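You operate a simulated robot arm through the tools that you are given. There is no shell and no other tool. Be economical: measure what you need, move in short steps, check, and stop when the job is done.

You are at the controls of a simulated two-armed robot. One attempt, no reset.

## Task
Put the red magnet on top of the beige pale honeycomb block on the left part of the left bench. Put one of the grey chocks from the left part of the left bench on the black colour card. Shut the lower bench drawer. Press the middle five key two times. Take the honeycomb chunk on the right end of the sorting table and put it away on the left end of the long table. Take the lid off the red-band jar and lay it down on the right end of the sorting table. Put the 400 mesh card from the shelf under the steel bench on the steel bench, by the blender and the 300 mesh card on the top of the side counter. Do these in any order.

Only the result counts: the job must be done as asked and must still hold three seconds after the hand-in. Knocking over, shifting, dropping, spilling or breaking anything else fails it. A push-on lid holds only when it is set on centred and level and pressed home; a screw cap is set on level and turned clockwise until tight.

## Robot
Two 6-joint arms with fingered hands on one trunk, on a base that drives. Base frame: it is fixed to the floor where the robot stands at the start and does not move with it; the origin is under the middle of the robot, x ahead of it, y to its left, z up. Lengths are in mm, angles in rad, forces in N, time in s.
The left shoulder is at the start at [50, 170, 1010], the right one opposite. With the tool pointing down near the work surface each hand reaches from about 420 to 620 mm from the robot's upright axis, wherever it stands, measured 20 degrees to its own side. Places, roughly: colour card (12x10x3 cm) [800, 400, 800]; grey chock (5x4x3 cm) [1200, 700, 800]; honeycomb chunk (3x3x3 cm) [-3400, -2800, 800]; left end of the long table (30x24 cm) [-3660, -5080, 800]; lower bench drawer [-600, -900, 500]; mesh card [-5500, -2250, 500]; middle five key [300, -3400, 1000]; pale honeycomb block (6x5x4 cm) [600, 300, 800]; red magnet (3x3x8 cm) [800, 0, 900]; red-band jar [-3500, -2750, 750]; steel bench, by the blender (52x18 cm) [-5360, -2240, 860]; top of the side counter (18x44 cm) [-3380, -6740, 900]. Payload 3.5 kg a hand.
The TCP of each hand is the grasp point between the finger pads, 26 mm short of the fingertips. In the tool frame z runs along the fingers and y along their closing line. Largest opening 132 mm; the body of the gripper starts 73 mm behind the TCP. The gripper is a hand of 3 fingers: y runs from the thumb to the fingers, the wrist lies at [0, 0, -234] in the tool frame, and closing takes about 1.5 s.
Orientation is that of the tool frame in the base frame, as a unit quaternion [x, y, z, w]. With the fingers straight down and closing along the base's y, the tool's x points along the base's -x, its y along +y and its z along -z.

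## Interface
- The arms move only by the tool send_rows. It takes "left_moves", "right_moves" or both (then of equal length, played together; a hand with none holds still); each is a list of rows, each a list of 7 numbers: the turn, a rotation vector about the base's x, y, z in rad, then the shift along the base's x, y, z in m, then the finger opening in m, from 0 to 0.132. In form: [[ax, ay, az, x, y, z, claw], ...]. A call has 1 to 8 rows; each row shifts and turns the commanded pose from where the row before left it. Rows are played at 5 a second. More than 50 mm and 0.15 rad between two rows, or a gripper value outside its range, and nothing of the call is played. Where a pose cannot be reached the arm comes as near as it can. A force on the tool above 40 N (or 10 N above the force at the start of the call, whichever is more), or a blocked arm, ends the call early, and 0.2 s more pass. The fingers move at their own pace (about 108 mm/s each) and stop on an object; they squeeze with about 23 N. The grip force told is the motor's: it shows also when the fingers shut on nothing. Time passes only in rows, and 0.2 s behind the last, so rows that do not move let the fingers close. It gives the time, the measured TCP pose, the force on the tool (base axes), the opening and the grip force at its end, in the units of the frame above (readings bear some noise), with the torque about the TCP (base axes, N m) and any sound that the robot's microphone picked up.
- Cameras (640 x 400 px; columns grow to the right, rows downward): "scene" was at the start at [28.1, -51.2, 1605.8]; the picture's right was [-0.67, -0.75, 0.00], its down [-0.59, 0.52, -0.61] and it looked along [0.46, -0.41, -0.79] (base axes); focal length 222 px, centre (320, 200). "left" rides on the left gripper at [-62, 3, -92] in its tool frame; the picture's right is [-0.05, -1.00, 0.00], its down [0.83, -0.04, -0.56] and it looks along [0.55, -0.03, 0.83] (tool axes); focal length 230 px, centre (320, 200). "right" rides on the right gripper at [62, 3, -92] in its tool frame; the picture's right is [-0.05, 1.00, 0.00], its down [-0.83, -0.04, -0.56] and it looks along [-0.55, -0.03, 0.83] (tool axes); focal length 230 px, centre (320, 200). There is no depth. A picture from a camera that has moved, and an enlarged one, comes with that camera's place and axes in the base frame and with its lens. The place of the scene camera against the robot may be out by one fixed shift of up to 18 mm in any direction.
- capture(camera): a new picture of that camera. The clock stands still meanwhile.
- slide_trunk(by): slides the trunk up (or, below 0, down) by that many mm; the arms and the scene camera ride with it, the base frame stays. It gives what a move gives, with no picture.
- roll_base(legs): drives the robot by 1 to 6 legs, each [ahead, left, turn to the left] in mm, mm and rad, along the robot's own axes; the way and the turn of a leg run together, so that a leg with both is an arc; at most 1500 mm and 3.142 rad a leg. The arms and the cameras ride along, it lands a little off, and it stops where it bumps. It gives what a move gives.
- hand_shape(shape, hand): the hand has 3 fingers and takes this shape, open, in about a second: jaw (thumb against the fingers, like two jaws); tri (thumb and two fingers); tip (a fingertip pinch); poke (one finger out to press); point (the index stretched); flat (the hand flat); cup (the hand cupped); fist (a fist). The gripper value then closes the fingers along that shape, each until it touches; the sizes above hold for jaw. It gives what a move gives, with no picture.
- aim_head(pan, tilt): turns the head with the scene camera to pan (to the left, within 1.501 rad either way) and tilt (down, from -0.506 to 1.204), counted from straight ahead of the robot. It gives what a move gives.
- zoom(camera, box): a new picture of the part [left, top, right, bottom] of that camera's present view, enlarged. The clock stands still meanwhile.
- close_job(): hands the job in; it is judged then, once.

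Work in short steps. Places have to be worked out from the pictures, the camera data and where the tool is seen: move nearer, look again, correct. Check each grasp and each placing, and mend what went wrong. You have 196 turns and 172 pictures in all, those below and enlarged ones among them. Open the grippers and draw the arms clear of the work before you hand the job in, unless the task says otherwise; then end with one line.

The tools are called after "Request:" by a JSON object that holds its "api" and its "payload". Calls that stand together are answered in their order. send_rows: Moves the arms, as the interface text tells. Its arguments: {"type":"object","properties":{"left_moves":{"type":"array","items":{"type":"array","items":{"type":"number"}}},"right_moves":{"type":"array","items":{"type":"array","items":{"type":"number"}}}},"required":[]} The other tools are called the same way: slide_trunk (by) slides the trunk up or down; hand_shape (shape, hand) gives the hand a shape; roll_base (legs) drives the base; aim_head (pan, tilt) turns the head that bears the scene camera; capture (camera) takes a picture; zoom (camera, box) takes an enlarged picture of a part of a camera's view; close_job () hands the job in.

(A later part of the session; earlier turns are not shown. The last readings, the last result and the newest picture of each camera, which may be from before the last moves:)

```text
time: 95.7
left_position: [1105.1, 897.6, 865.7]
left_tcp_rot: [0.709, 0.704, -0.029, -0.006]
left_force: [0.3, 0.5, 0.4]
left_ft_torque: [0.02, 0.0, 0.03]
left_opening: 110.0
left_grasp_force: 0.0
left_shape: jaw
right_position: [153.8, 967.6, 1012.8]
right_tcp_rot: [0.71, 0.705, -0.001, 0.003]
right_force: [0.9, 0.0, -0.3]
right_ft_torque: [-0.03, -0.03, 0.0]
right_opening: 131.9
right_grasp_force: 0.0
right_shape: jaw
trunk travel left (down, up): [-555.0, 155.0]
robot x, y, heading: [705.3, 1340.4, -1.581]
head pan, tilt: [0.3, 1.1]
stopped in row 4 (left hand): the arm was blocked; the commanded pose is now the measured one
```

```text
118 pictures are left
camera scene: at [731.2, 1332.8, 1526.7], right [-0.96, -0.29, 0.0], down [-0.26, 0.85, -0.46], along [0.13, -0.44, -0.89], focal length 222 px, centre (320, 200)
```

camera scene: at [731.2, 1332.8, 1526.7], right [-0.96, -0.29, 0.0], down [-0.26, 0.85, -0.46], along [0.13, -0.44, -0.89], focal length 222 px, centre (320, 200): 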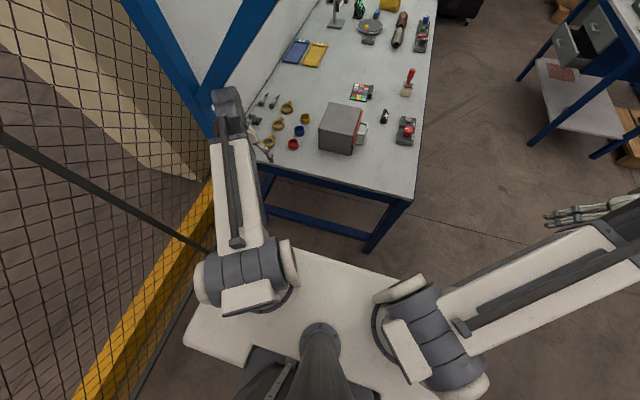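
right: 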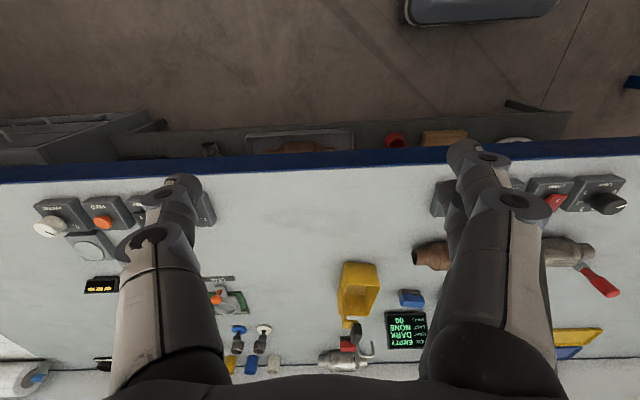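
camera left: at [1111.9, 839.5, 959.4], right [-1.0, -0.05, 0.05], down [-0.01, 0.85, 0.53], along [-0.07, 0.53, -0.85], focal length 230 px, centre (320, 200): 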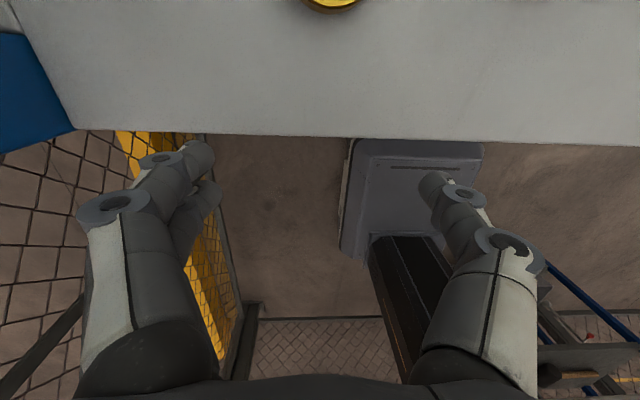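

The arm touched the brace; the base was too far back. I pull the hand off the brace, then drive 120 mm closer so the arm crosses under the brace's higher part.

Request:
{"api": "send_rows", "payload": {"left_moves": [[0, 0, 0, -0.03, 0.01, 0.0, 0.11], [0, 0, 0, -0.04, 0.01, 0.0, 0.11], [0, 0, 0, -0.04, 0.01, 0.02, 0.11], [0, 0, 0, -0.04, 0.01, 0.04, 0.11], [0, 0, 0, 0, 0, 0.04, 0.11], [0, 0, 0, 0, 0, 0, 0.11]]}}

Request:
{"api": "roll_base", "payload": {"legs": [[120, 0, 0]]}}

Request:
{"api": "capture", "payload": {"camera": "scene"}}

```text
refused: row 4 steps farther than a row can; nothing moved
```

```text
time: 96.6
left_position: [1105.2, 876.3, 853.8]
left_tcp_rot: [0.707, 0.707, -0.026, -0.014]
left_force: [-0.5, 0.6, 0.0]
left_ft_torque: [-0.03, 0.0, 0.02]
left_opening: 110.2
left_grasp_force: 0.1
left_shape: jaw
right_position: [159.2, 934.1, 1005.8]
right_tcp_rot: [0.708, 0.707, 0.001, 0.0]
right_force: [-0.1, 0.5, 0.5]
right_ft_torque: [0.01, -0.01, 0.03]
right_opening: 131.8
right_grasp_force: 0.1
right_shape: jaw
trunk travel left (down, up): [-555.0, 155.0]
robot x, y, heading: [707.4, 1320.8, -1.57]
head pan, tilt: [0.3, 1.1]
stopped in leg 1: the robot was blocked; the commanded pose is now the measured one
```

```text
117 pictures are left
camera scene: at [735.4, 1297.8, 1523.1], right [-0.96, -0.29, 0.0], down [-0.26, 0.85, -0.45], along [0.13, -0.43, -0.89], focal length 222 px, centre (320, 200)
```

scene: 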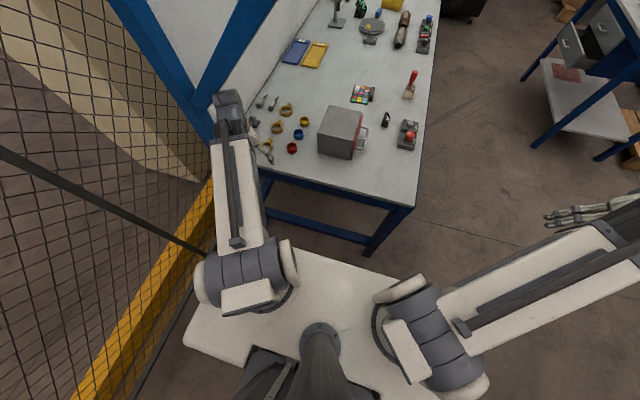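

A row was too long, so the hand had not moved and the base was blocked. I now pull the hand away with legal steps.

Request:
{"api": "send_rows", "payload": {"left_moves": [[0, 0, 0, -0.04, 0.01, 0.0, 0.11], [0, 0, 0, -0.04, 0.01, 0.01, 0.11], [0, 0, 0, -0.03, 0.01, 0.02, 0.11], [0, 0, 0, -0.02, 0.01, 0.035, 0.11], [0, 0, 0, -0.02, 0, 0.04, 0.11], [0, 0, 0, 0, 0, 0, 0.11]]}}

Request:
{"api": "roll_base", "payload": {"legs": [[100, 0, 0]]}}

Request:
{"api": "capture", "payload": {"camera": "scene"}}

```text
time: 98.0
left_position: [973.5, 872.6, 963.8]
left_tcp_rot: [0.706, 0.708, -0.028, -0.014]
left_force: [0.4, 0.1, 0.0]
left_ft_torque: [0.01, -0.02, 0.0]
left_opening: 109.9
left_grasp_force: 0.0
left_shape: jaw
left hand out of reach, approached as far as the arm can: row 2, 3, 4
right_position: [158.3, 933.9, 1006.5]
right_tcp_rot: [0.708, 0.707, 0.001, -0.001]
right_force: [0.2, -0.8, 0.6]
right_ft_torque: [0.0, 0.02, 0.06]
right_opening: 131.9
right_grasp_force: 0.1
right_shape: jaw
trunk travel left (down, up): [-555.0, 155.0]
robot x, y, heading: [704.1, 1320.6, -1.571]
head pan, tilt: [0.3, 1.1]
```

```text
time: 99.1
left_position: [972.6, 772.2, 964.7]
left_tcp_rot: [0.706, 0.707, -0.027, -0.014]
left_force: [-0.6, 0.1, -0.5]
left_ft_torque: [0.03, 0.0, -0.02]
left_opening: 110.2
left_grasp_force: 0.0
left_shape: jaw
right_position: [158.8, 834.5, 1006.3]
right_tcp_rot: [0.708, 0.706, 0.0, 0.0]
right_force: [0.4, -0.1, 0.5]
right_ft_torque: [0.03, 0.0, -0.02]
right_opening: 132.0
right_grasp_force: 0.1
right_shape: jaw
trunk travel left (down, up): [-555.0, 155.0]
robot x, y, heading: [705.2, 1222.3, -1.572]
head pan, tilt: [0.3, 1.1]
```

```text
116 pictures are left
camera scene: at [735.7, 1198.5, 1522.5], right [-0.96, -0.29, 0.0], down [-0.26, 0.85, -0.45], along [0.13, -0.43, -0.89], focal length 222 px, centre (320, 200)
```

scene: 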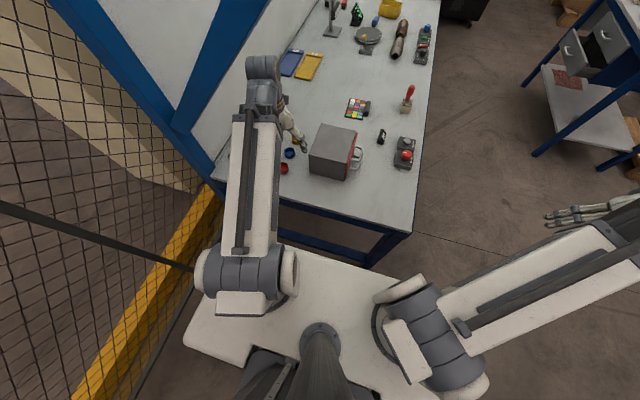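

Now the robot is at [705,1222]. I move the hand 60 mm toward the wall, lower the trunk 100 mm to drop the forearm below the brace, and go over chock A.

Request:
{"api": "send_rows", "payload": {"left_moves": [[0, 0, 0, 0.03, 0, 0.02, 0.11], [0, 0, 0, 0.03, 0, 0.02, 0.11], [0, 0, 0, 0.01, 0, 0, 0.11]]}}

Request:
{"api": "slide_trunk", "payload": {"by": -100}}

Request:
{"api": "send_rows", "payload": {"left_moves": [[0, 0, 0, 0.04, 0, 0, 0.11], [0, 0, 0, 0.04, 0, 0, 0.11], [0, 0, 0, 0.035, 0, 0, 0.11], [0, 0, 0, 0.02, 0, 0, 0.11], [0, 0, 0, 0, 0, 0, 0.11]]}}

Request:
{"api": "capture", "payload": {"camera": "scene"}}

Request:
{"api": "capture", "payload": {"camera": "left"}}

```text
time: 99.9
left_position: [1020.9, 764.6, 997.2]
left_tcp_rot: [0.714, 0.7, -0.02, -0.018]
left_force: [0.1, -0.7, -0.5]
left_ft_torque: [0.02, -0.01, 0.04]
left_opening: 110.4
left_grasp_force: 0.1
left_shape: jaw
right_position: [145.0, 831.1, 995.5]
right_tcp_rot: [0.709, 0.705, 0.006, 0.001]
right_force: [-1.0, -0.3, -0.3]
right_ft_torque: [-0.02, 0.02, 0.01]
right_opening: 131.9
right_grasp_force: 0.0
right_shape: jaw
trunk travel left (down, up): [-555.0, 155.0]
robot x, y, heading: [700.5, 1222.2, -1.574]
head pan, tilt: [0.3, 1.1]
```

```text
time: 101.3
left_position: [1043.4, 771.0, 902.9]
left_tcp_rot: [0.706, 0.707, -0.027, -0.014]
left_force: [-0.3, 0.4, 0.5]
left_ft_torque: [-0.01, 0.0, -0.01]
left_opening: 110.3
left_grasp_force: 0.0
left_shape: jaw
right_position: [158.0, 834.7, 906.4]
right_tcp_rot: [0.708, 0.707, 0.0, 0.0]
right_force: [0.8, 0.2, -0.9]
right_ft_torque: [0.03, 0.01, -0.03]
right_opening: 131.8
right_grasp_force: 0.1
right_shape: jaw
trunk travel left (down, up): [-455.0, 255.0]
robot x, y, heading: [704.1, 1220.4, -1.574]
head pan, tilt: [0.3, 1.1]
```

```text
time: 102.7
left_position: [1138.3, 755.2, 898.4]
left_tcp_rot: [0.728, 0.685, -0.022, -0.02]
left_force: [0.5, 0.5, 0.3]
left_ft_torque: [0.03, 0.05, -0.02]
left_opening: 109.9
left_grasp_force: 0.1
left_shape: jaw
right_position: [145.4, 835.7, 902.3]
right_tcp_rot: [0.709, 0.705, 0.005, 0.002]
right_force: [0.4, -0.3, -0.8]
right_ft_torque: [0.03, -0.03, 0.0]
right_opening: 132.0
right_grasp_force: 0.1
right_shape: jaw
trunk travel left (down, up): [-455.0, 255.0]
robot x, y, heading: [702.5, 1221.1, -1.578]
head pan, tilt: [0.3, 1.1]
stopped in row 5 (left hand): the arm was blocked; the commanded pose is now the measured one
```

```text
115 pictures are left
camera scene: at [720.4, 1194.5, 1424.9], right [-0.96, -0.29, -0.01], down [-0.25, 0.86, -0.45], along [0.14, -0.43, -0.89], focal length 222 px, centre (320, 200)
```

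scene: 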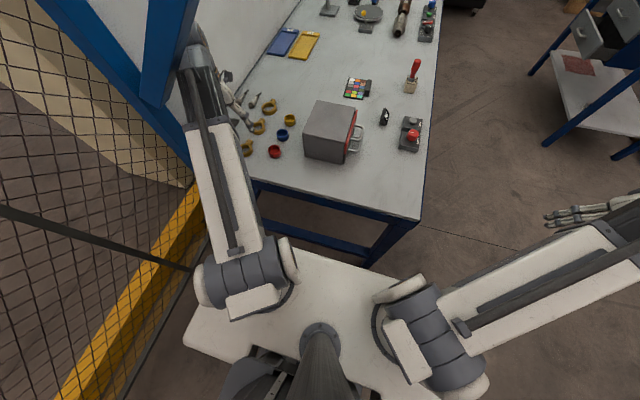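

```text
114 pictures are left
camera left: at [1143.2, 695.2, 989.4], right [-1.0, 0.01, 0.06], down [0.04, 0.83, 0.55], along [-0.04, 0.56, -0.83], focal length 230 px, centre (320, 200)
```

left: 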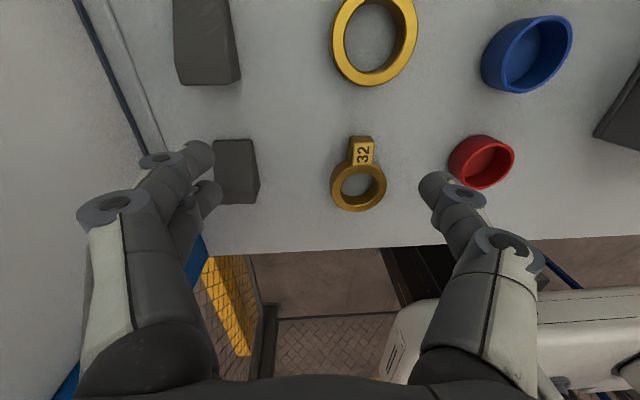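

The brace still blocks there. I back off a little and zoom on the chocks to judge a grasp from the −x side.

Request:
{"api": "zoom", "payload": {"camera": "left", "box": [130, 0, 290, 220]}}

Request:
{"api": "send_rows", "payload": {"left_moves": [[0, 0, 0, -0.03, 0, 0.0, 0.11], [0, 0, 0, -0.03, 0, 0.02, 0.11], [0, 0, 0, -0.03, 0, 0.02, 0.11], [0, 0, 0, 0, 0, 0, 0.11]]}}

```text
1.82 times, centred on (210, 110) of left
camera zoom: at [1143.2, 695.2, 989.4], right [-1.0, 0.01, 0.06], down [0.04, 0.83, 0.55], along [-0.04, 0.56, -0.83], focal length 418 px, centre (520, 364)
```

zoom: 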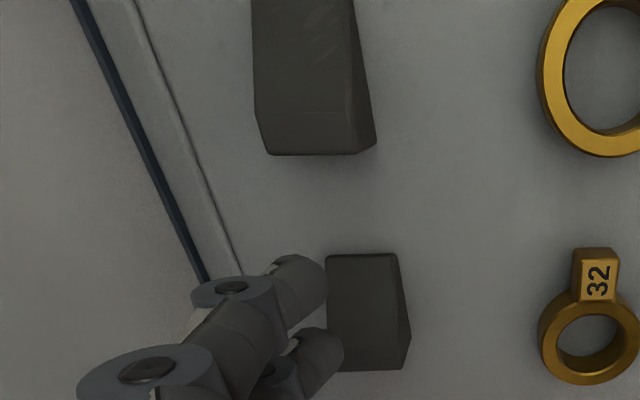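

```text
time: 103.7
left_position: [1063.3, 761.1, 937.4]
left_tcp_rot: [0.722, 0.691, -0.026, -0.02]
left_force: [0.5, -0.4, 0.3]
left_ft_torque: [-0.01, 0.01, -0.03]
left_opening: 110.0
left_grasp_force: 0.0
left_shape: jaw
right_position: [156.1, 836.8, 905.8]
right_tcp_rot: [0.709, 0.706, 0.0, -0.001]
right_force: [-0.2, 0.1, 0.2]
right_ft_torque: [-0.01, 0.01, -0.01]
right_opening: 131.7
right_grasp_force: 0.0
right_shape: jaw
trunk travel left (down, up): [-455.0, 255.0]
robot x, y, heading: [705.4, 1220.1, -1.576]
head pan, tilt: [0.3, 1.1]
```

I'll approach chock B with the hand tilted 45° and heading −60°, which keeps the arm away from the brace; I rotate to a pre-grasp pose.

Request:
{"api": "send_rows", "payload": {"left_moves": [[-0.131, 0, 0, 0, 0, 0, 0.09], [-0.131, 0, 0, 0, 0, 0, 0.09], [-0.131, 0, 0, 0, 0, 0, 0.09], [-0.131, 0, 0, 0, 0, 0, 0.09], [-0.131, 0, 0, 0, 0, 0, 0.09], [-0.131, 0, 0, 0, 0, 0, 0.09], [0, 0, 0.135, 0.02, -0.002, -0.005, 0.09], [0, 0, 0.135, 0.02, -0.002, -0.005, 0.09]]}}

Request:
{"api": "send_rows", "payload": {"left_moves": [[0, 0, 0.135, 0.02, -0.002, -0.005, 0.09], [0, 0, 0.135, 0.02, -0.002, -0.005, 0.09], [0, 0, 0, 0, 0, 0, 0.09]]}}

Request:
{"api": "capture", "payload": {"camera": "left"}}

```text
time: 105.7
left_position: [1112.4, 655.9, 953.8]
left_tcp_rot: [0.613, 0.693, -0.255, 0.281]
left_force: [0.5, 0.5, -0.4]
left_ft_torque: [-0.02, 0.04, -0.02]
left_opening: 90.4
left_grasp_force: 0.0
left_shape: jaw
left hand out of reach, approached as far as the arm can: row 3, 4, 5, 6, 8
right_position: [143.9, 833.7, 898.4]
right_tcp_rot: [0.719, 0.695, 0.006, -0.002]
right_force: [-0.5, -0.9, 0.0]
right_ft_torque: [0.04, -0.06, 0.01]
right_opening: 132.0
right_grasp_force: 0.1
right_shape: jaw
trunk travel left (down, up): [-455.0, 255.0]
robot x, y, heading: [704.9, 1212.1, -1.602]
head pan, tilt: [0.3, 1.1]
stopped in row 8 (left hand): the arm was blocked; the commanded pose is now the measured one
```

```text
time: 106.5
left_position: [1164.3, 666.0, 948.5]
left_tcp_rot: [0.505, 0.772, -0.217, 0.318]
left_force: [-0.3, -0.5, -0.1]
left_ft_torque: [0.02, 0.0, 0.03]
left_opening: 90.2
left_grasp_force: 0.1
left_shape: jaw
right_position: [150.7, 838.0, 904.7]
right_tcp_rot: [0.715, 0.699, 0.003, -0.001]
right_force: [0.3, 0.9, 0.9]
right_ft_torque: [0.0, 0.0, 0.0]
right_opening: 131.9
right_grasp_force: 0.0
right_shape: jaw
trunk travel left (down, up): [-455.0, 255.0]
robot x, y, heading: [707.4, 1211.4, -1.598]
head pan, tilt: [0.3, 1.1]
```

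```text
112 pictures are left
camera left: at [1160.4, 688.6, 1056.9], right [-0.9, -0.43, 0.05], down [-0.43, 0.88, -0.2], along [0.04, -0.2, -0.98], focal length 230 px, centre (320, 200)
```

left: 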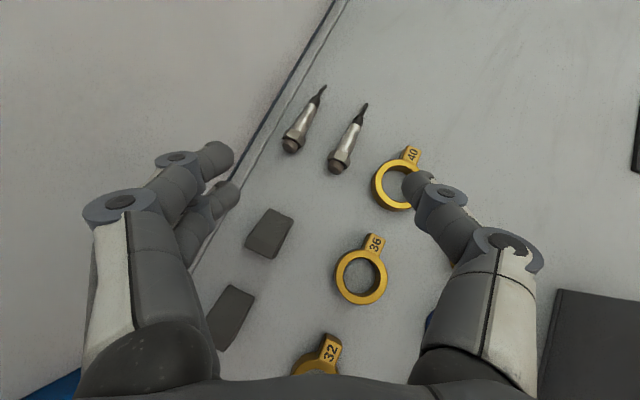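

Pose is usable: chock B is at [1200,693]. I descend towards it and check before closing.

Request:
{"api": "send_rows", "payload": {"left_moves": [[0, 0, 0, 0.002, 0.01, -0.035, 0.09], [0, 0, 0, 0.006, 0.01, -0.03, 0.09], [0, 0, 0, 0.01, 0.005, -0.015, 0.09], [0, 0, 0, 0, 0, 0, 0.09]]}}

Request:
{"api": "capture", "payload": {"camera": "left"}}

```text
time: 107.5
left_position: [1197.3, 672.2, 873.5]
left_tcp_rot: [0.505, 0.772, -0.218, 0.317]
left_force: [0.3, 0.0, -0.2]
left_ft_torque: [0.01, -0.01, 0.03]
left_opening: 90.4
left_grasp_force: 0.1
left_shape: jaw
left hand out of reach, approached as far as the arm can: row 1, 2
right_position: [151.2, 838.9, 906.3]
right_tcp_rot: [0.716, 0.698, 0.0, -0.001]
right_force: [-0.2, -0.5, -0.3]
right_ft_torque: [0.02, 0.01, 0.01]
right_opening: 131.6
right_grasp_force: 0.2
right_shape: jaw
trunk travel left (down, up): [-455.0, 255.0]
robot x, y, heading: [704.6, 1212.6, -1.596]
head pan, tilt: [0.3, 1.1]
```

```text
111 pictures are left
camera left: at [1192.5, 695.2, 980.9], right [-0.9, -0.43, 0.05], down [-0.43, 0.88, -0.2], along [0.04, -0.2, -0.98], focal length 230 px, centre (320, 200)
```

left: 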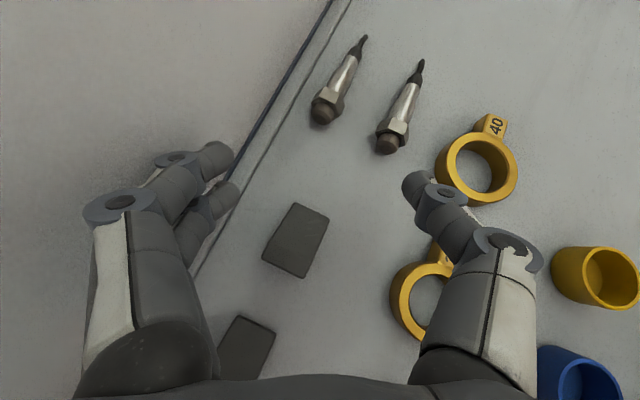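

Chock at [1201,694]; I move +22 mm y and down to z≈838.

Request:
{"api": "send_rows", "payload": {"left_moves": [[0, 0, 0, 0.008, 0.002, -0.012, 0.09], [0, 0, 0, 0.005, 0.001, -0.01, 0.09], [0, 0, 0, 0.0, 0, -0.008, 0.09], [0, 0, 0, 0, 0, 0, 0.09]]}}

Request:
{"api": "capture", "payload": {"camera": "left"}}

```text
time: 108.5
left_position: [1207.3, 675.7, 843.7]
left_tcp_rot: [0.507, 0.771, -0.219, 0.317]
left_force: [-6.7, -0.1, 3.1]
left_ft_torque: [0.04, -0.22, 0.07]
left_opening: 87.5
left_grasp_force: 0.1
left_shape: jaw
right_position: [150.4, 840.4, 904.9]
right_tcp_rot: [0.717, 0.697, 0.001, -0.001]
right_force: [0.5, 0.0, 0.3]
right_ft_torque: [-0.02, -0.01, 0.0]
right_opening: 131.8
right_grasp_force: 0.0
right_shape: jaw
trunk travel left (down, up): [-455.0, 255.0]
robot x, y, heading: [706.7, 1213.8, -1.596]
head pan, tilt: [0.3, 1.1]
```

```text
110 pictures are left
camera left: at [1203.5, 699.4, 951.7], right [-0.9, -0.42, 0.05], down [-0.43, 0.88, -0.2], along [0.04, -0.2, -0.98], focal length 230 px, centre (320, 200)
```

left: 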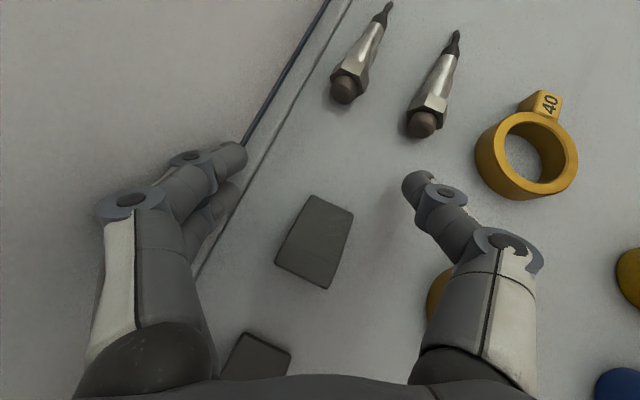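

The wall-side finger touches the wall; I shift −8 mm x, +18 mm y and settle slightly lower.

Request:
{"api": "send_rows", "payload": {"left_moves": [[0, 0, 0, -0.01, 0.01, 0.0, 0.085], [0, 0, 0, 0.0, 0.01, 0, 0.085], [0, 0, 0, 0.0, 0, -0.005, 0.085], [0, 0, 0, 0, 0, 0, 0.085]]}}

Request:
{"api": "capture", "payload": {"camera": "left"}}

```text
time: 109.5
left_position: [1208.8, 681.5, 839.1]
left_tcp_rot: [0.506, 0.772, -0.218, 0.318]
left_force: [-10.1, 0.5, 3.1]
left_ft_torque: [0.02, -0.29, 0.2]
left_opening: 81.2
left_grasp_force: 0.1
left_shape: jaw
left hand out of reach, approached as far as the arm can: row 1, 2
right_position: [150.0, 839.7, 905.2]
right_tcp_rot: [0.717, 0.697, 0.001, -0.001]
right_force: [0.3, 0.0, 0.1]
right_ft_torque: [-0.03, 0.02, 0.01]
right_opening: 132.0
right_grasp_force: 0.0
right_shape: jaw
trunk travel left (down, up): [-455.0, 255.0]
robot x, y, heading: [702.6, 1212.4, -1.599]
head pan, tilt: [0.3, 1.1]
```

```text
109 pictures are left
camera left: at [1206.2, 705.2, 947.8], right [-0.9, -0.43, 0.05], down [-0.43, 0.88, -0.2], along [0.04, -0.2, -0.98], focal length 230 px, centre (320, 200)
```

left: 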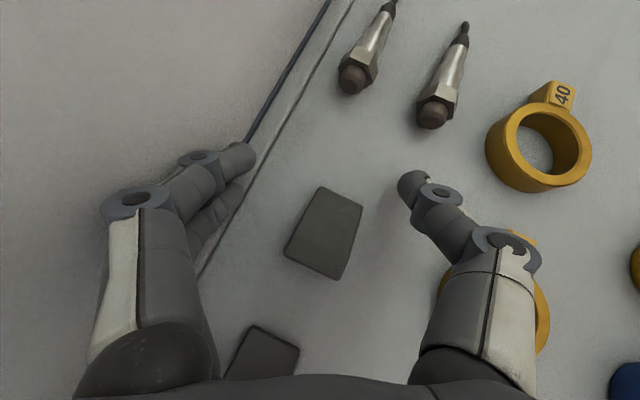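

The arm is at its near limit, so I shift the base itself by −9 mm x, +13 mm y.

Request:
{"api": "roll_base", "payload": {"legs": [[-14, -10, 0]]}}

Request:
{"api": "capture", "payload": {"camera": "left"}}

```text
time: 110.2
left_position: [1201.2, 696.8, 838.9]
left_tcp_rot: [0.507, 0.771, -0.219, 0.317]
left_force: [1.1, 0.2, 0.3]
left_ft_torque: [-0.01, -0.04, 0.01]
left_opening: 85.9
left_grasp_force: 0.0
left_shape: jaw
right_position: [141.9, 854.0, 906.0]
right_tcp_rot: [0.717, 0.697, 0.001, 0.001]
right_force: [-0.2, 0.0, -0.1]
right_ft_torque: [0.02, 0.0, -0.01]
right_opening: 131.9
right_grasp_force: 0.1
right_shape: jaw
trunk travel left (down, up): [-455.0, 255.0]
robot x, y, heading: [696.0, 1223.5, -1.595]
head pan, tilt: [0.3, 1.1]
```

```text
108 pictures are left
camera left: at [1197.9, 719.4, 947.2], right [-0.9, -0.43, 0.05], down [-0.43, 0.88, -0.2], along [0.04, -0.2, -0.98], focal length 230 px, centre (320, 200)
```

left: 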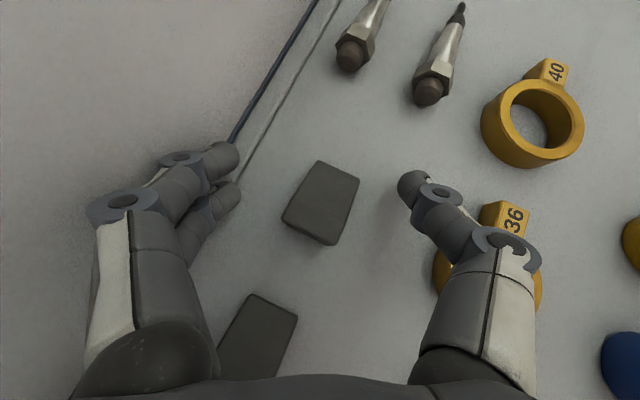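

Centred on chock B. I close the fingers.

Request:
{"api": "send_rows", "payload": {"left_moves": [[0, 0, 0, 0, 0, -0.002, 0.06], [0, 0, 0, 0, 0, 0, 0.05], [0, 0, 0, 0, 0, 0, 0.03], [0, 0, 0, 0, 0, 0, 0.0], [0, 0, 0, 0, 0, 0, 0.0], [0, 0, 0, 0, 0, 0, 0.0], [0, 0, 0, 0, 0, 0, 0.0]]}}

Request:
{"api": "capture", "payload": {"camera": "left"}}

```text
time: 111.8
left_position: [1203.0, 697.0, 837.3]
left_tcp_rot: [0.506, 0.772, -0.217, 0.318]
left_force: [12.1, 1.2, 11.2]
left_ft_torque: [0.13, -0.93, -0.21]
left_opening: 10.4
left_grasp_force: 23.1
left_shape: jaw
right_position: [141.9, 853.6, 907.4]
right_tcp_rot: [0.716, 0.698, 0.0, 0.0]
right_force: [0.7, -1.0, 0.1]
right_ft_torque: [-0.01, 0.03, -0.02]
right_opening: 131.9
right_grasp_force: 0.0
right_shape: jaw
trunk travel left (down, up): [-455.0, 255.0]
robot x, y, heading: [695.5, 1226.9, -1.599]
head pan, tilt: [0.3, 1.1]
```

```text
107 pictures are left
camera left: at [1199.4, 720.4, 945.4], right [-0.9, -0.43, 0.05], down [-0.43, 0.88, -0.2], along [0.04, -0.2, -0.98], focal length 230 px, centre (320, 200)
```

left: 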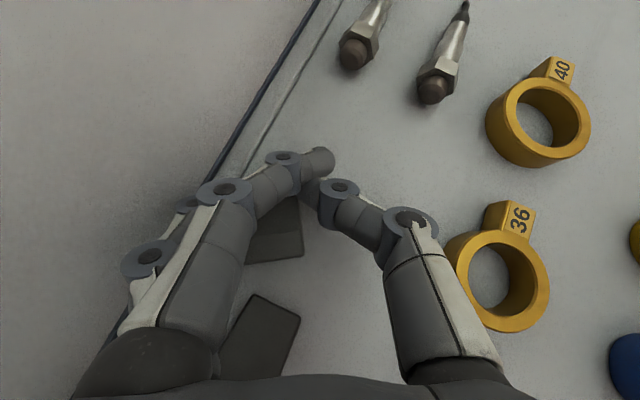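

The fingers pinched past the thin end and the wedge slid back. I open again and look.

Request:
{"api": "send_rows", "payload": {"left_moves": [[0, 0, 0, 0, 0, 0.002, 0.04], [0, 0, 0, 0, 0, 0, 0.085], [0, 0, 0, 0, 0, 0, 0.085], [0, 0, 0, 0, 0, 0, 0.085]]}}

Request:
{"api": "capture", "payload": {"camera": "left"}}

```text
time: 112.8
left_position: [1201.4, 696.1, 838.8]
left_tcp_rot: [0.506, 0.772, -0.218, 0.317]
left_force: [1.3, -1.0, 0.8]
left_ft_torque: [-0.02, -0.03, -0.03]
left_opening: 85.7
left_grasp_force: 0.1
left_shape: jaw
right_position: [141.0, 854.0, 906.5]
right_tcp_rot: [0.716, 0.698, 0.001, -0.001]
right_force: [-0.1, -0.6, -0.5]
right_ft_torque: [0.01, 0.04, 0.0]
right_opening: 131.8
right_grasp_force: 0.0
right_shape: jaw
trunk travel left (down, up): [-455.0, 255.0]
robot x, y, heading: [695.2, 1230.4, -1.598]
head pan, tilt: [0.3, 1.1]
```

```text
106 pictures are left
camera left: at [1197.8, 719.3, 946.6], right [-0.9, -0.43, 0.05], down [-0.43, 0.88, -0.2], along [0.04, -0.2, -0.98], focal length 230 px, centre (320, 200)
```

left: 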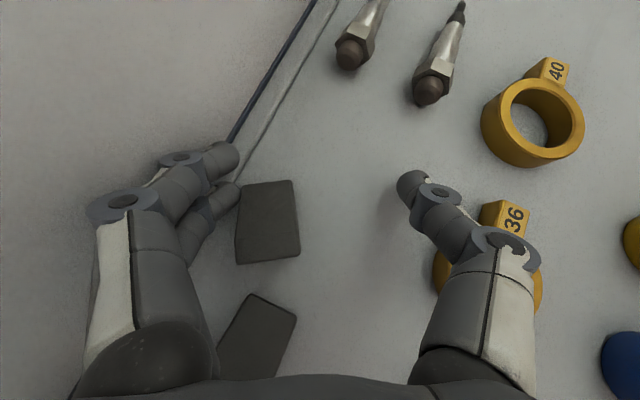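

Chock B is now aligned with the hand but nearer the wall. I shift the base 22 mm back and 4 mm toward the wall so both wall-side fingers stand beside the chock's tall part.

Request:
{"api": "roll_base", "payload": {"legs": [[-22, 4, 0]]}}

Request:
{"api": "capture", "payload": {"camera": "left"}}

```text
time: 113.6
left_position: [1206.0, 717.3, 839.3]
left_tcp_rot: [0.506, 0.771, -0.219, 0.318]
left_force: [-2.9, 0.6, 0.7]
left_ft_torque: [-0.03, -0.05, 0.08]
left_opening: 84.1
left_grasp_force: 0.0
left_shape: jaw
right_position: [145.5, 875.3, 904.8]
right_tcp_rot: [0.716, 0.698, 0.0, -0.002]
right_force: [-0.2, 1.2, -0.9]
right_ft_torque: [0.04, 0.05, 0.0]
right_opening: 131.7
right_grasp_force: 0.0
right_shape: jaw
trunk travel left (down, up): [-455.0, 255.0]
robot x, y, heading: [700.5, 1248.9, -1.596]
head pan, tilt: [0.3, 1.1]
```

```text
105 pictures are left
camera left: at [1202.1, 740.4, 947.0], right [-0.9, -0.42, 0.05], down [-0.43, 0.88, -0.2], along [0.04, -0.2, -0.98], focal length 230 px, centre (320, 200)
```

left: 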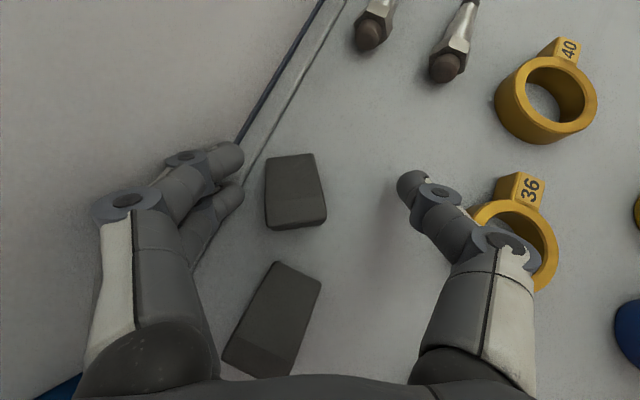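

Chock B now sits right between the fingers. I close.

Request:
{"api": "send_rows", "payload": {"left_moves": [[0, 0, 0, 0, 0, 0, 0.06], [0, 0, 0, 0, 0, 0, 0.05], [0, 0, 0, 0, 0, 0, 0.03], [0, 0, 0, 0, 0, 0, 0.0], [0, 0, 0, 0, 0, 0, 0.0], [0, 0, 0, 0, 0, 0, 0.0]]}}

Request:
{"api": "capture", "payload": {"camera": "left"}}

```text
time: 115.0
left_position: [1206.5, 717.4, 837.9]
left_tcp_rot: [0.506, 0.771, -0.219, 0.317]
left_force: [9.0, 1.1, 1.5]
left_ft_torque: [0.05, -0.32, -0.01]
left_opening: 9.4
left_grasp_force: 22.9
left_shape: jaw
right_position: [146.0, 875.7, 907.0]
right_tcp_rot: [0.716, 0.698, 0.0, -0.001]
right_force: [0.1, 0.3, 0.2]
right_ft_torque: [-0.02, -0.04, 0.0]
right_opening: 132.1
right_grasp_force: 0.0
right_shape: jaw
trunk travel left (down, up): [-455.0, 255.0]
robot x, y, heading: [702.6, 1246.6, -1.599]
head pan, tilt: [0.3, 1.1]
```

```text
104 pictures are left
camera left: at [1203.3, 740.9, 946.9], right [-0.9, -0.43, 0.05], down [-0.43, 0.88, -0.2], along [0.04, -0.2, -0.98], focal length 230 px, centre (320, 200)
```

left: 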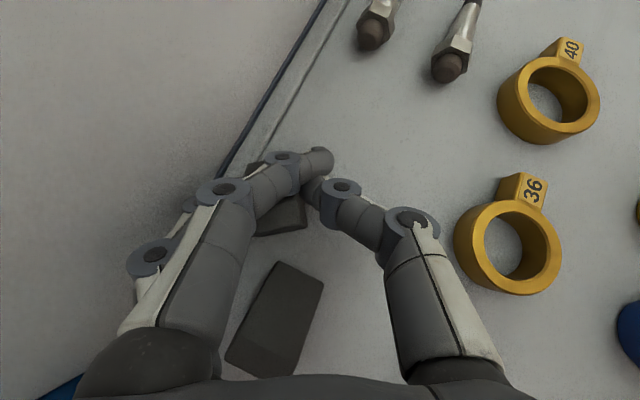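

The fingers again slid over the low end. I open, move 20 mm further back toward the tall end and 5 mm lower.

Request:
{"api": "send_rows", "payload": {"left_moves": [[0, 0, 0, 0, 0, 0, 0.04], [0, 0, 0, 0, 0, 0, 0.085], [0, 0, 0, 0, 0, 0, 0.085], [0, 0, 0, 0, 0, 0, 0.085]]}}

Request:
{"api": "roll_base", "payload": {"legs": [[-20, 0, 0]]}}

Request:
{"api": "send_rows", "payload": {"left_moves": [[0, 0, 0, 0, 0, -0.005, 0.085], [0, 0, 0, 0, 0, 0, 0.085]]}}

Request:
{"api": "capture", "payload": {"camera": "left"}}

```text
time: 116.0
left_position: [1204.7, 716.4, 838.3]
left_tcp_rot: [0.507, 0.772, -0.218, 0.316]
left_force: [-2.0, -1.2, 0.2]
left_ft_torque: [0.0, -0.05, 0.01]
left_opening: 84.0
left_grasp_force: 0.1
left_shape: jaw
right_position: [145.6, 875.3, 905.2]
right_tcp_rot: [0.716, 0.698, 0.0, -0.001]
right_force: [0.2, -0.9, 0.0]
right_ft_torque: [0.05, -0.03, 0.03]
right_opening: 132.1
right_grasp_force: 0.1
right_shape: jaw
trunk travel left (down, up): [-455.0, 255.0]
robot x, y, heading: [700.3, 1248.0, -1.599]
head pan, tilt: [0.3, 1.1]
```

```text
time: 116.8
left_position: [1206.6, 738.1, 840.4]
left_tcp_rot: [0.506, 0.772, -0.218, 0.317]
left_force: [-3.3, 1.5, 0.5]
left_ft_torque: [0.01, -0.08, 0.1]
left_opening: 83.5
left_grasp_force: 0.0
left_shape: jaw
right_position: [145.8, 896.2, 905.1]
right_tcp_rot: [0.717, 0.697, 0.0, 0.0]
right_force: [0.0, -0.3, -0.1]
right_ft_torque: [0.0, 0.01, 0.0]
right_opening: 131.9
right_grasp_force: 0.0
right_shape: jaw
trunk travel left (down, up): [-455.0, 255.0]
robot x, y, heading: [702.1, 1270.3, -1.594]
head pan, tilt: [0.3, 1.1]
```

```text
time: 117.4
left_position: [1205.1, 737.6, 836.3]
left_tcp_rot: [0.507, 0.771, -0.219, 0.319]
left_force: [-0.7, -2.8, 19.3]
left_ft_torque: [0.28, -1.01, -0.09]
left_opening: 83.1
left_grasp_force: 0.1
left_shape: jaw
right_position: [145.8, 896.9, 907.1]
right_tcp_rot: [0.716, 0.698, 0.001, 0.001]
right_force: [-0.1, -0.1, 0.2]
right_ft_torque: [-0.01, -0.02, -0.02]
right_opening: 131.4
right_grasp_force: 0.1
right_shape: jaw
trunk travel left (down, up): [-455.0, 255.0]
robot x, y, heading: [702.0, 1267.9, -1.596]
head pan, tilt: [0.3, 1.1]
```

```text
103 pictures are left
camera left: at [1201.6, 761.0, 944.5], right [-0.9, -0.42, 0.05], down [-0.42, 0.88, -0.2], along [0.04, -0.21, -0.98], focal length 230 px, centre (320, 200)
```

left: 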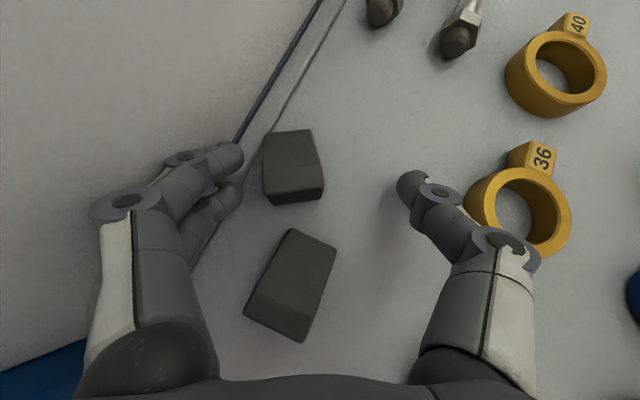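

Fingertips touch the table at this height; I raise 2 mm and close on the tall part of chock B.

Request:
{"api": "send_rows", "payload": {"left_moves": [[0, 0, 0, 0, 0, 0.003, 0.07], [0, 0, 0, 0, 0, 0, 0.05], [0, 0, 0, 0, 0, 0, 0.03], [0, 0, 0, 0, 0, 0, 0.0], [0, 0, 0, 0, 0, 0, 0.0], [0, 0, 0, 0, 0, 0, 0.0]]}}

Request:
{"api": "capture", "payload": {"camera": "left"}}

```text
time: 118.8
left_position: [1206.7, 739.4, 837.3]
left_tcp_rot: [0.506, 0.771, -0.218, 0.318]
left_force: [11.8, 1.1, 15.1]
left_ft_torque: [0.28, -1.04, -0.08]
left_opening: 34.9
left_grasp_force: 22.9
left_shape: jaw
right_position: [147.5, 897.4, 906.2]
right_tcp_rot: [0.716, 0.698, 0.001, 0.0]
right_force: [0.2, -0.1, 0.8]
right_ft_torque: [0.01, 0.02, 0.01]
right_opening: 132.2
right_grasp_force: 0.0
right_shape: jaw
trunk travel left (down, up): [-455.0, 255.0]
robot x, y, heading: [704.2, 1268.4, -1.594]
head pan, tilt: [0.3, 1.1]
```

```text
102 pictures are left
camera left: at [1203.0, 762.0, 945.1], right [-0.9, -0.43, 0.05], down [-0.43, 0.88, -0.2], along [0.04, -0.2, -0.98], focal length 230 px, centre (320, 200)
```

left: 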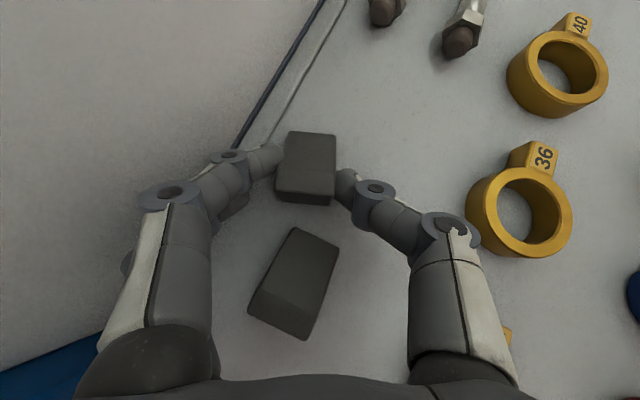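

Chock B is gripped between the fingers (opening 35). I lift it.

Request:
{"api": "send_rows", "payload": {"left_moves": [[0, 0, 0, -0.003, 0, 0.01, 0.0], [0, 0, 0, -0.005, 0, 0.02, 0.0], [0, 0, 0, -0.01, 0, 0.03, 0.0], [0, 0, 0, -0.02, 0, 0.03, 0.0], [0, 0, 0, 0, 0, 0, 0.0]]}}

Request:
{"api": "capture", "payload": {"camera": "left"}}

```text
time: 120.0
left_position: [1171.2, 734.9, 929.1]
left_tcp_rot: [0.507, 0.772, -0.218, 0.315]
left_force: [0.1, 0.2, -0.3]
left_ft_torque: [0.01, 0.01, -0.01]
left_opening: 27.1
left_grasp_force: 22.7
left_shape: jaw
left hand out of reach, approached as far as the arm can: row 4
right_position: [146.2, 896.8, 907.3]
right_tcp_rot: [0.716, 0.698, 0.0, -0.001]
right_force: [-0.1, 0.7, 0.3]
right_ft_torque: [-0.02, 0.01, 0.02]
right_opening: 132.1
right_grasp_force: 0.1
right_shape: jaw
trunk travel left (down, up): [-455.0, 255.0]
robot x, y, heading: [700.2, 1270.5, -1.598]
head pan, tilt: [0.3, 1.1]
```

```text
101 pictures are left
camera left: at [1168.5, 757.2, 1037.7], right [-0.9, -0.42, 0.05], down [-0.43, 0.88, -0.19], along [0.04, -0.2, -0.98], focal length 230 px, centre (320, 200)
```

left: 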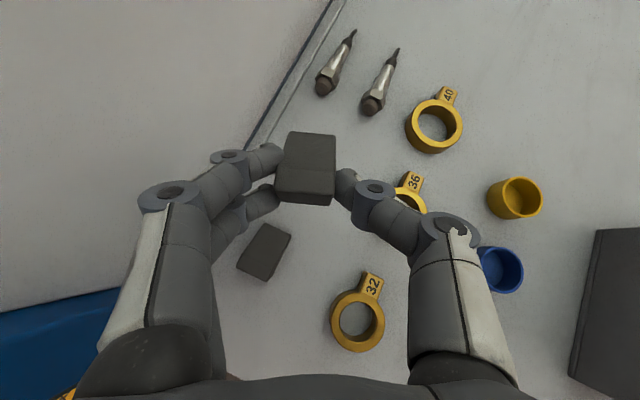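

Chock B is held well. I move out sideways away from the brace, raise the trunk, and drive round to the bench front.

Request:
{"api": "roll_base", "payload": {"legs": [[0, -150, 0]]}}

Request:
{"api": "slide_trunk", "payload": {"by": 170}}

Request:
{"api": "roll_base", "payload": {"legs": [[-75, 0, 0], [0, -880, 0], [0, 0, 1.59], [0, -1035, 0]]}}

Request:
{"api": "aim_head", "payload": {"pan": 0.3, "tilt": 0.8}}

Request:
{"api": "capture", "payload": {"camera": "scene"}}

```text
time: 121.4
left_position: [1021.4, 738.7, 929.6]
left_tcp_rot: [0.508, 0.772, -0.218, 0.315]
left_force: [1.0, 0.7, 0.5]
left_ft_torque: [0.02, 0.04, 0.0]
left_opening: 27.3
left_grasp_force: 23.1
left_shape: jaw
right_position: [-3.0, 901.7, 907.1]
right_tcp_rot: [0.717, 0.697, 0.0, 0.0]
right_force: [-0.9, -1.5, 0.1]
right_ft_torque: [0.02, 0.01, 0.03]
right_opening: 131.9
right_grasp_force: 0.1
right_shape: jaw
trunk travel left (down, up): [-455.0, 255.0]
robot x, y, heading: [548.8, 1273.8, -1.604]
head pan, tilt: [0.3, 1.1]
```

```text
time: 123.3
left_position: [1020.7, 740.0, 1085.9]
left_tcp_rot: [0.51, 0.774, -0.217, 0.306]
left_force: [0.2, 0.1, -0.1]
left_ft_torque: [-0.01, 0.01, 0.02]
left_opening: 27.3
left_grasp_force: 22.9
left_shape: jaw
right_position: [-3.7, 901.4, 1073.8]
right_tcp_rot: [0.717, 0.698, 0.0, -0.001]
right_force: [-0.2, 0.1, 0.5]
right_ft_torque: [-0.02, 0.03, -0.02]
right_opening: 132.1
right_grasp_force: 0.1
right_shape: jaw
trunk travel left (down, up): [-625.0, 85.0]
robot x, y, heading: [549.9, 1275.0, -1.596]
head pan, tilt: [0.3, 1.1]
```

```text
time: 124.4
left_position: [1026.4, 794.7, 1104.3]
left_tcp_rot: [0.508, 0.769, -0.22, 0.321]
left_force: [-0.6, 0.7, -0.8]
left_ft_torque: [0.01, 0.01, 0.01]
left_opening: 27.5
left_grasp_force: 22.9
left_shape: jaw
right_position: [-0.5, 964.6, 1077.4]
right_tcp_rot: [0.718, 0.696, 0.001, -0.001]
right_force: [-0.1, -0.6, -0.5]
right_ft_torque: [0.02, -0.02, -0.03]
right_opening: 132.0
right_grasp_force: 0.0
right_shape: jaw
trunk travel left (down, up): [-625.0, 85.0]
robot x, y, heading: [551.6, 1335.5, -1.599]
head pan, tilt: [0.3, 1.1]
stopped in leg 1: the force on the tool passed its limit at 100 N (the readings are from after the stop); the commanded pose is now the measured one
```

```text
time: 125.2
left_position: [1028.0, 794.5, 1105.5]
left_tcp_rot: [0.508, 0.769, -0.22, 0.321]
left_force: [0.4, 0.1, -0.1]
left_ft_torque: [0.0, 0.0, -0.01]
left_opening: 27.2
left_grasp_force: 22.8
left_shape: jaw
right_position: [-0.7, 965.5, 1076.3]
right_tcp_rot: [0.718, 0.696, 0.0, -0.001]
right_force: [-0.1, -0.8, 0.1]
right_ft_torque: [0.03, 0.01, -0.05]
right_opening: 131.9
right_grasp_force: 0.1
right_shape: jaw
trunk travel left (down, up): [-625.0, 85.0]
robot x, y, heading: [555.7, 1335.1, -1.596]
head pan, tilt: [0.3, 0.799]
```

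```text
100 pictures are left
camera scene: at [590.3, 1297.1, 1614.2], right [-0.96, -0.27, 0.0], down [-0.19, 0.69, -0.7], along [0.19, -0.67, -0.72], focal length 222 px, centre (320, 200)
```

scene: 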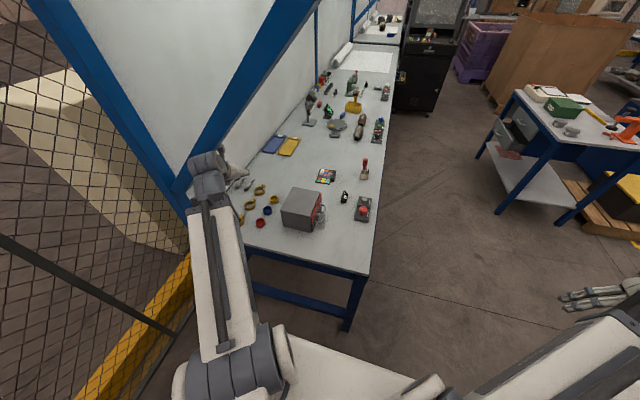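

The hand touched the brace while backing; the chock is still held. I move sideways away (brace rises that way) and lower a bit before backing.

Request:
{"api": "roll_base", "payload": {"legs": [[0, -250, 0]]}}

Request:
{"api": "capture", "payload": {"camera": "scene"}}

Request:
{"api": "capture", "payload": {"camera": "left"}}

```text
time: 127.0
left_position: [776.4, 802.8, 1105.8]
left_tcp_rot: [0.508, 0.768, -0.22, 0.321]
left_force: [0.4, -0.4, 0.3]
left_ft_torque: [-0.01, 0.0, 0.02]
left_opening: 26.9
left_grasp_force: 23.2
left_shape: jaw
right_position: [-252.7, 972.0, 1075.1]
right_tcp_rot: [0.718, 0.696, 0.0, 0.0]
right_force: [-0.4, -0.4, -0.8]
right_ft_torque: [0.0, 0.0, 0.01]
right_opening: 132.1
right_grasp_force: 0.0
right_shape: jaw
trunk travel left (down, up): [-625.0, 85.0]
robot x, y, heading: [302.5, 1341.4, -1.596]
head pan, tilt: [0.3, 0.799]
```

```text
99 pictures are left
camera scene: at [338.1, 1304.0, 1614.3], right [-0.96, -0.27, 0.0], down [-0.19, 0.69, -0.7], along [0.19, -0.67, -0.72], focal length 222 px, centre (320, 200)
```

scene: 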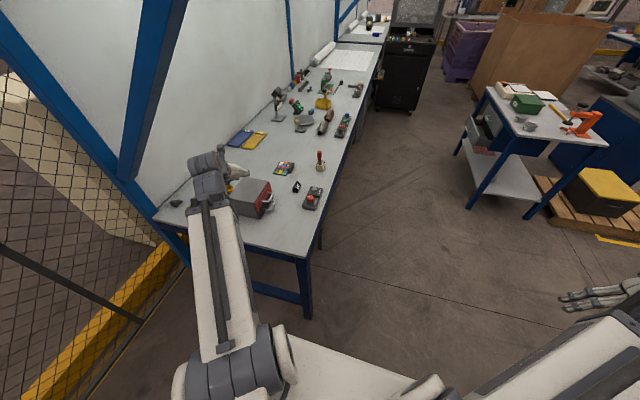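

```text
98 pictures are left
camera left: at [772.0, 826.0, 1213.2], right [-0.91, -0.42, 0.05], down [-0.42, 0.88, -0.21], along [0.04, -0.21, -0.98], focal length 230 px, centre (320, 200)
```

left: 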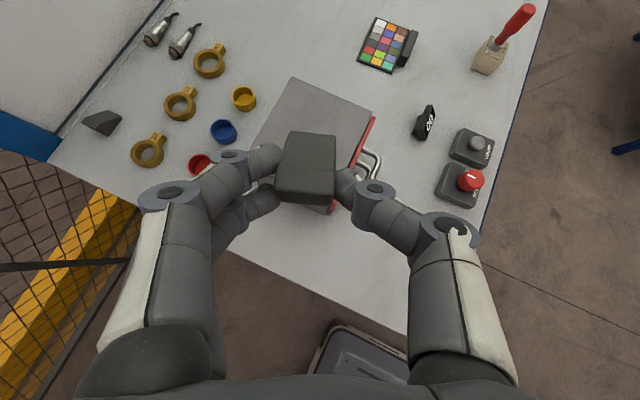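

All good: card confirmed at ≈[804,377]. I continue the drive to the bench front.

Request:
{"api": "roll_base", "payload": {"legs": [[0, -630, 0], [0, 0, 1.596], [0, -1030, 0], [330, 0, 0]]}}

Request:
{"api": "capture", "payload": {"camera": "left"}}

```text
time: 141.2
left_position: [550.8, 838.2, 1104.9]
left_tcp_rot: [-0.206, 0.898, 0.08, 0.381]
left_force: [0.3, 0.1, -0.4]
left_ft_torque: [0.0, 0.01, -0.01]
left_opening: 27.0
left_grasp_force: 22.7
left_shape: jaw
right_position: [429.8, -199.8, 1077.0]
right_tcp_rot: [-0.009, 1.0, 0.0, -0.001]
right_force: [0.8, 0.2, 0.2]
right_ft_torque: [0.01, 0.02, 0.01]
right_opening: 131.9
right_grasp_force: 0.1
right_shape: jaw
trunk travel left (down, up): [-625.0, 85.0]
robot x, y, heading: [31.4, 339.9, 0.018]
head pan, tilt: [0.3, 0.799]
```

```text
97 pictures are left
camera left: at [527.9, 832.7, 1212.7], right [0.46, -0.88, 0.05], down [-0.86, -0.46, -0.21], along [0.21, 0.05, -0.98], focal length 230 px, centre (320, 200)
```

left: 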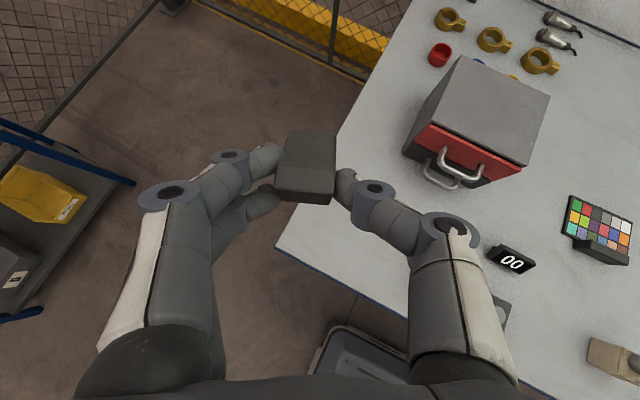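

Now I place the base, and swing the arm with the chock over the card at height, turning the hand to point ahead.

Request:
{"api": "roll_base", "payload": {"legs": [[112, -25, -0.018]]}}

Request:
{"api": "send_rows", "payload": {"left_moves": [[0, 0, -0.1, 0.01, -0.04, 0, 0.0], [0, 0, -0.1, 0.01, -0.04, 0, 0.0], [0, 0, -0.1, 0.01, -0.04, 0, 0.0], [0, 0, -0.1, 0.01, -0.04, 0, 0.0], [0, 0, -0.1, 0.01, -0.04, 0, 0.0], [0, 0, -0.09, 0.015, -0.04, 0, 0.0], [0, 0, 0, 0.015, -0.04, 0, 0.0], [0, 0, 0, 0.015, -0.04, 0, 0.0]]}}

Request:
{"api": "send_rows", "payload": {"left_moves": [[0, 0, 0, 0.015, -0.035, -0.02, 0.0], [0, 0, 0, 0.015, -0.035, -0.03, 0.0], [0, 0, 0, 0.01, -0.03, -0.03, 0.0], [0, 0, 0, 0, 0, -0.03, 0.0], [0, 0, 0, 0, 0, 0, 0.0]]}}

Request:
{"api": "capture", "payload": {"camera": "left"}}

```text
time: 142.4
left_position: [671.2, 804.8, 1104.7]
left_tcp_rot: [-0.199, 0.899, 0.078, 0.382]
left_force: [0.4, -0.4, -0.7]
left_ft_torque: [0.0, 0.02, 0.0]
left_opening: 27.0
left_grasp_force: 22.8
left_shape: jaw
right_position: [532.1, -229.8, 1075.8]
right_tcp_rot: [-0.001, 1.0, 0.0, -0.001]
right_force: [0.5, -0.7, 0.0]
right_ft_torque: [0.0, 0.02, -0.03]
right_opening: 131.9
right_grasp_force: 0.1
right_shape: jaw
trunk travel left (down, up): [-625.0, 85.0]
robot x, y, heading: [142.5, 318.4, 0.004]
head pan, tilt: [0.3, 0.799]
```

```text
time: 144.2
left_position: [781.1, 493.1, 1110.0]
left_tcp_rot: [0.072, 0.918, -0.038, 0.387]
left_force: [1.1, 0.0, 0.3]
left_ft_torque: [-0.03, 0.0, -0.03]
left_opening: 27.2
left_grasp_force: 23.5
left_shape: jaw
left hand out of reach, approached as far as the arm can: row 1, 2, 3
right_position: [532.6, -229.7, 1076.5]
right_tcp_rot: [0.0, 1.0, 0.0, -0.001]
right_force: [1.1, -0.1, -0.4]
right_ft_torque: [-0.01, -0.03, 0.01]
right_opening: 131.7
right_grasp_force: 0.1
right_shape: jaw
trunk travel left (down, up): [-625.0, 85.0]
robot x, y, heading: [142.5, 313.5, 0.008]
head pan, tilt: [0.3, 0.799]
```

```text
time: 145.4
left_position: [818.5, 390.5, 999.8]
left_tcp_rot: [0.073, 0.918, -0.038, 0.387]
left_force: [0.7, -0.2, -0.3]
left_ft_torque: [0.0, 0.01, 0.03]
left_opening: 27.3
left_grasp_force: 22.8
left_shape: jaw
right_position: [531.7, -229.4, 1077.9]
right_tcp_rot: [0.0, 1.0, 0.0, -0.002]
right_force: [0.9, 0.4, -0.8]
right_ft_torque: [0.0, 0.0, 0.0]
right_opening: 132.0
right_grasp_force: 0.0
right_shape: jaw
trunk travel left (down, up): [-625.0, 85.0]
robot x, y, heading: [146.3, 313.6, 0.008]
head pan, tilt: [0.3, 0.799]
```

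```text
96 pictures are left
camera left: at [798.5, 399.8, 1107.0], right [-0.13, -0.99, 0.05], down [-0.97, 0.11, -0.21], along [0.2, -0.07, -0.98], focal length 230 px, centre (320, 200)
```

left: 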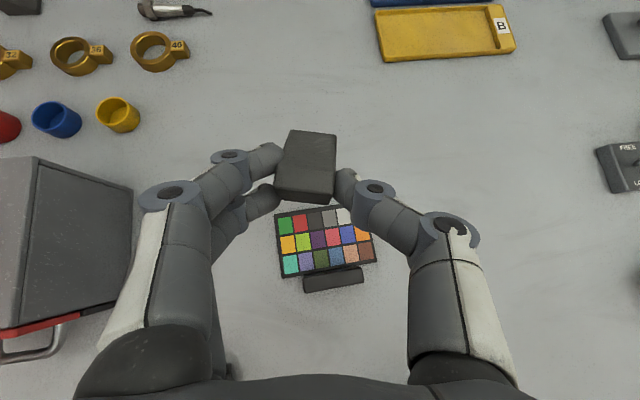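

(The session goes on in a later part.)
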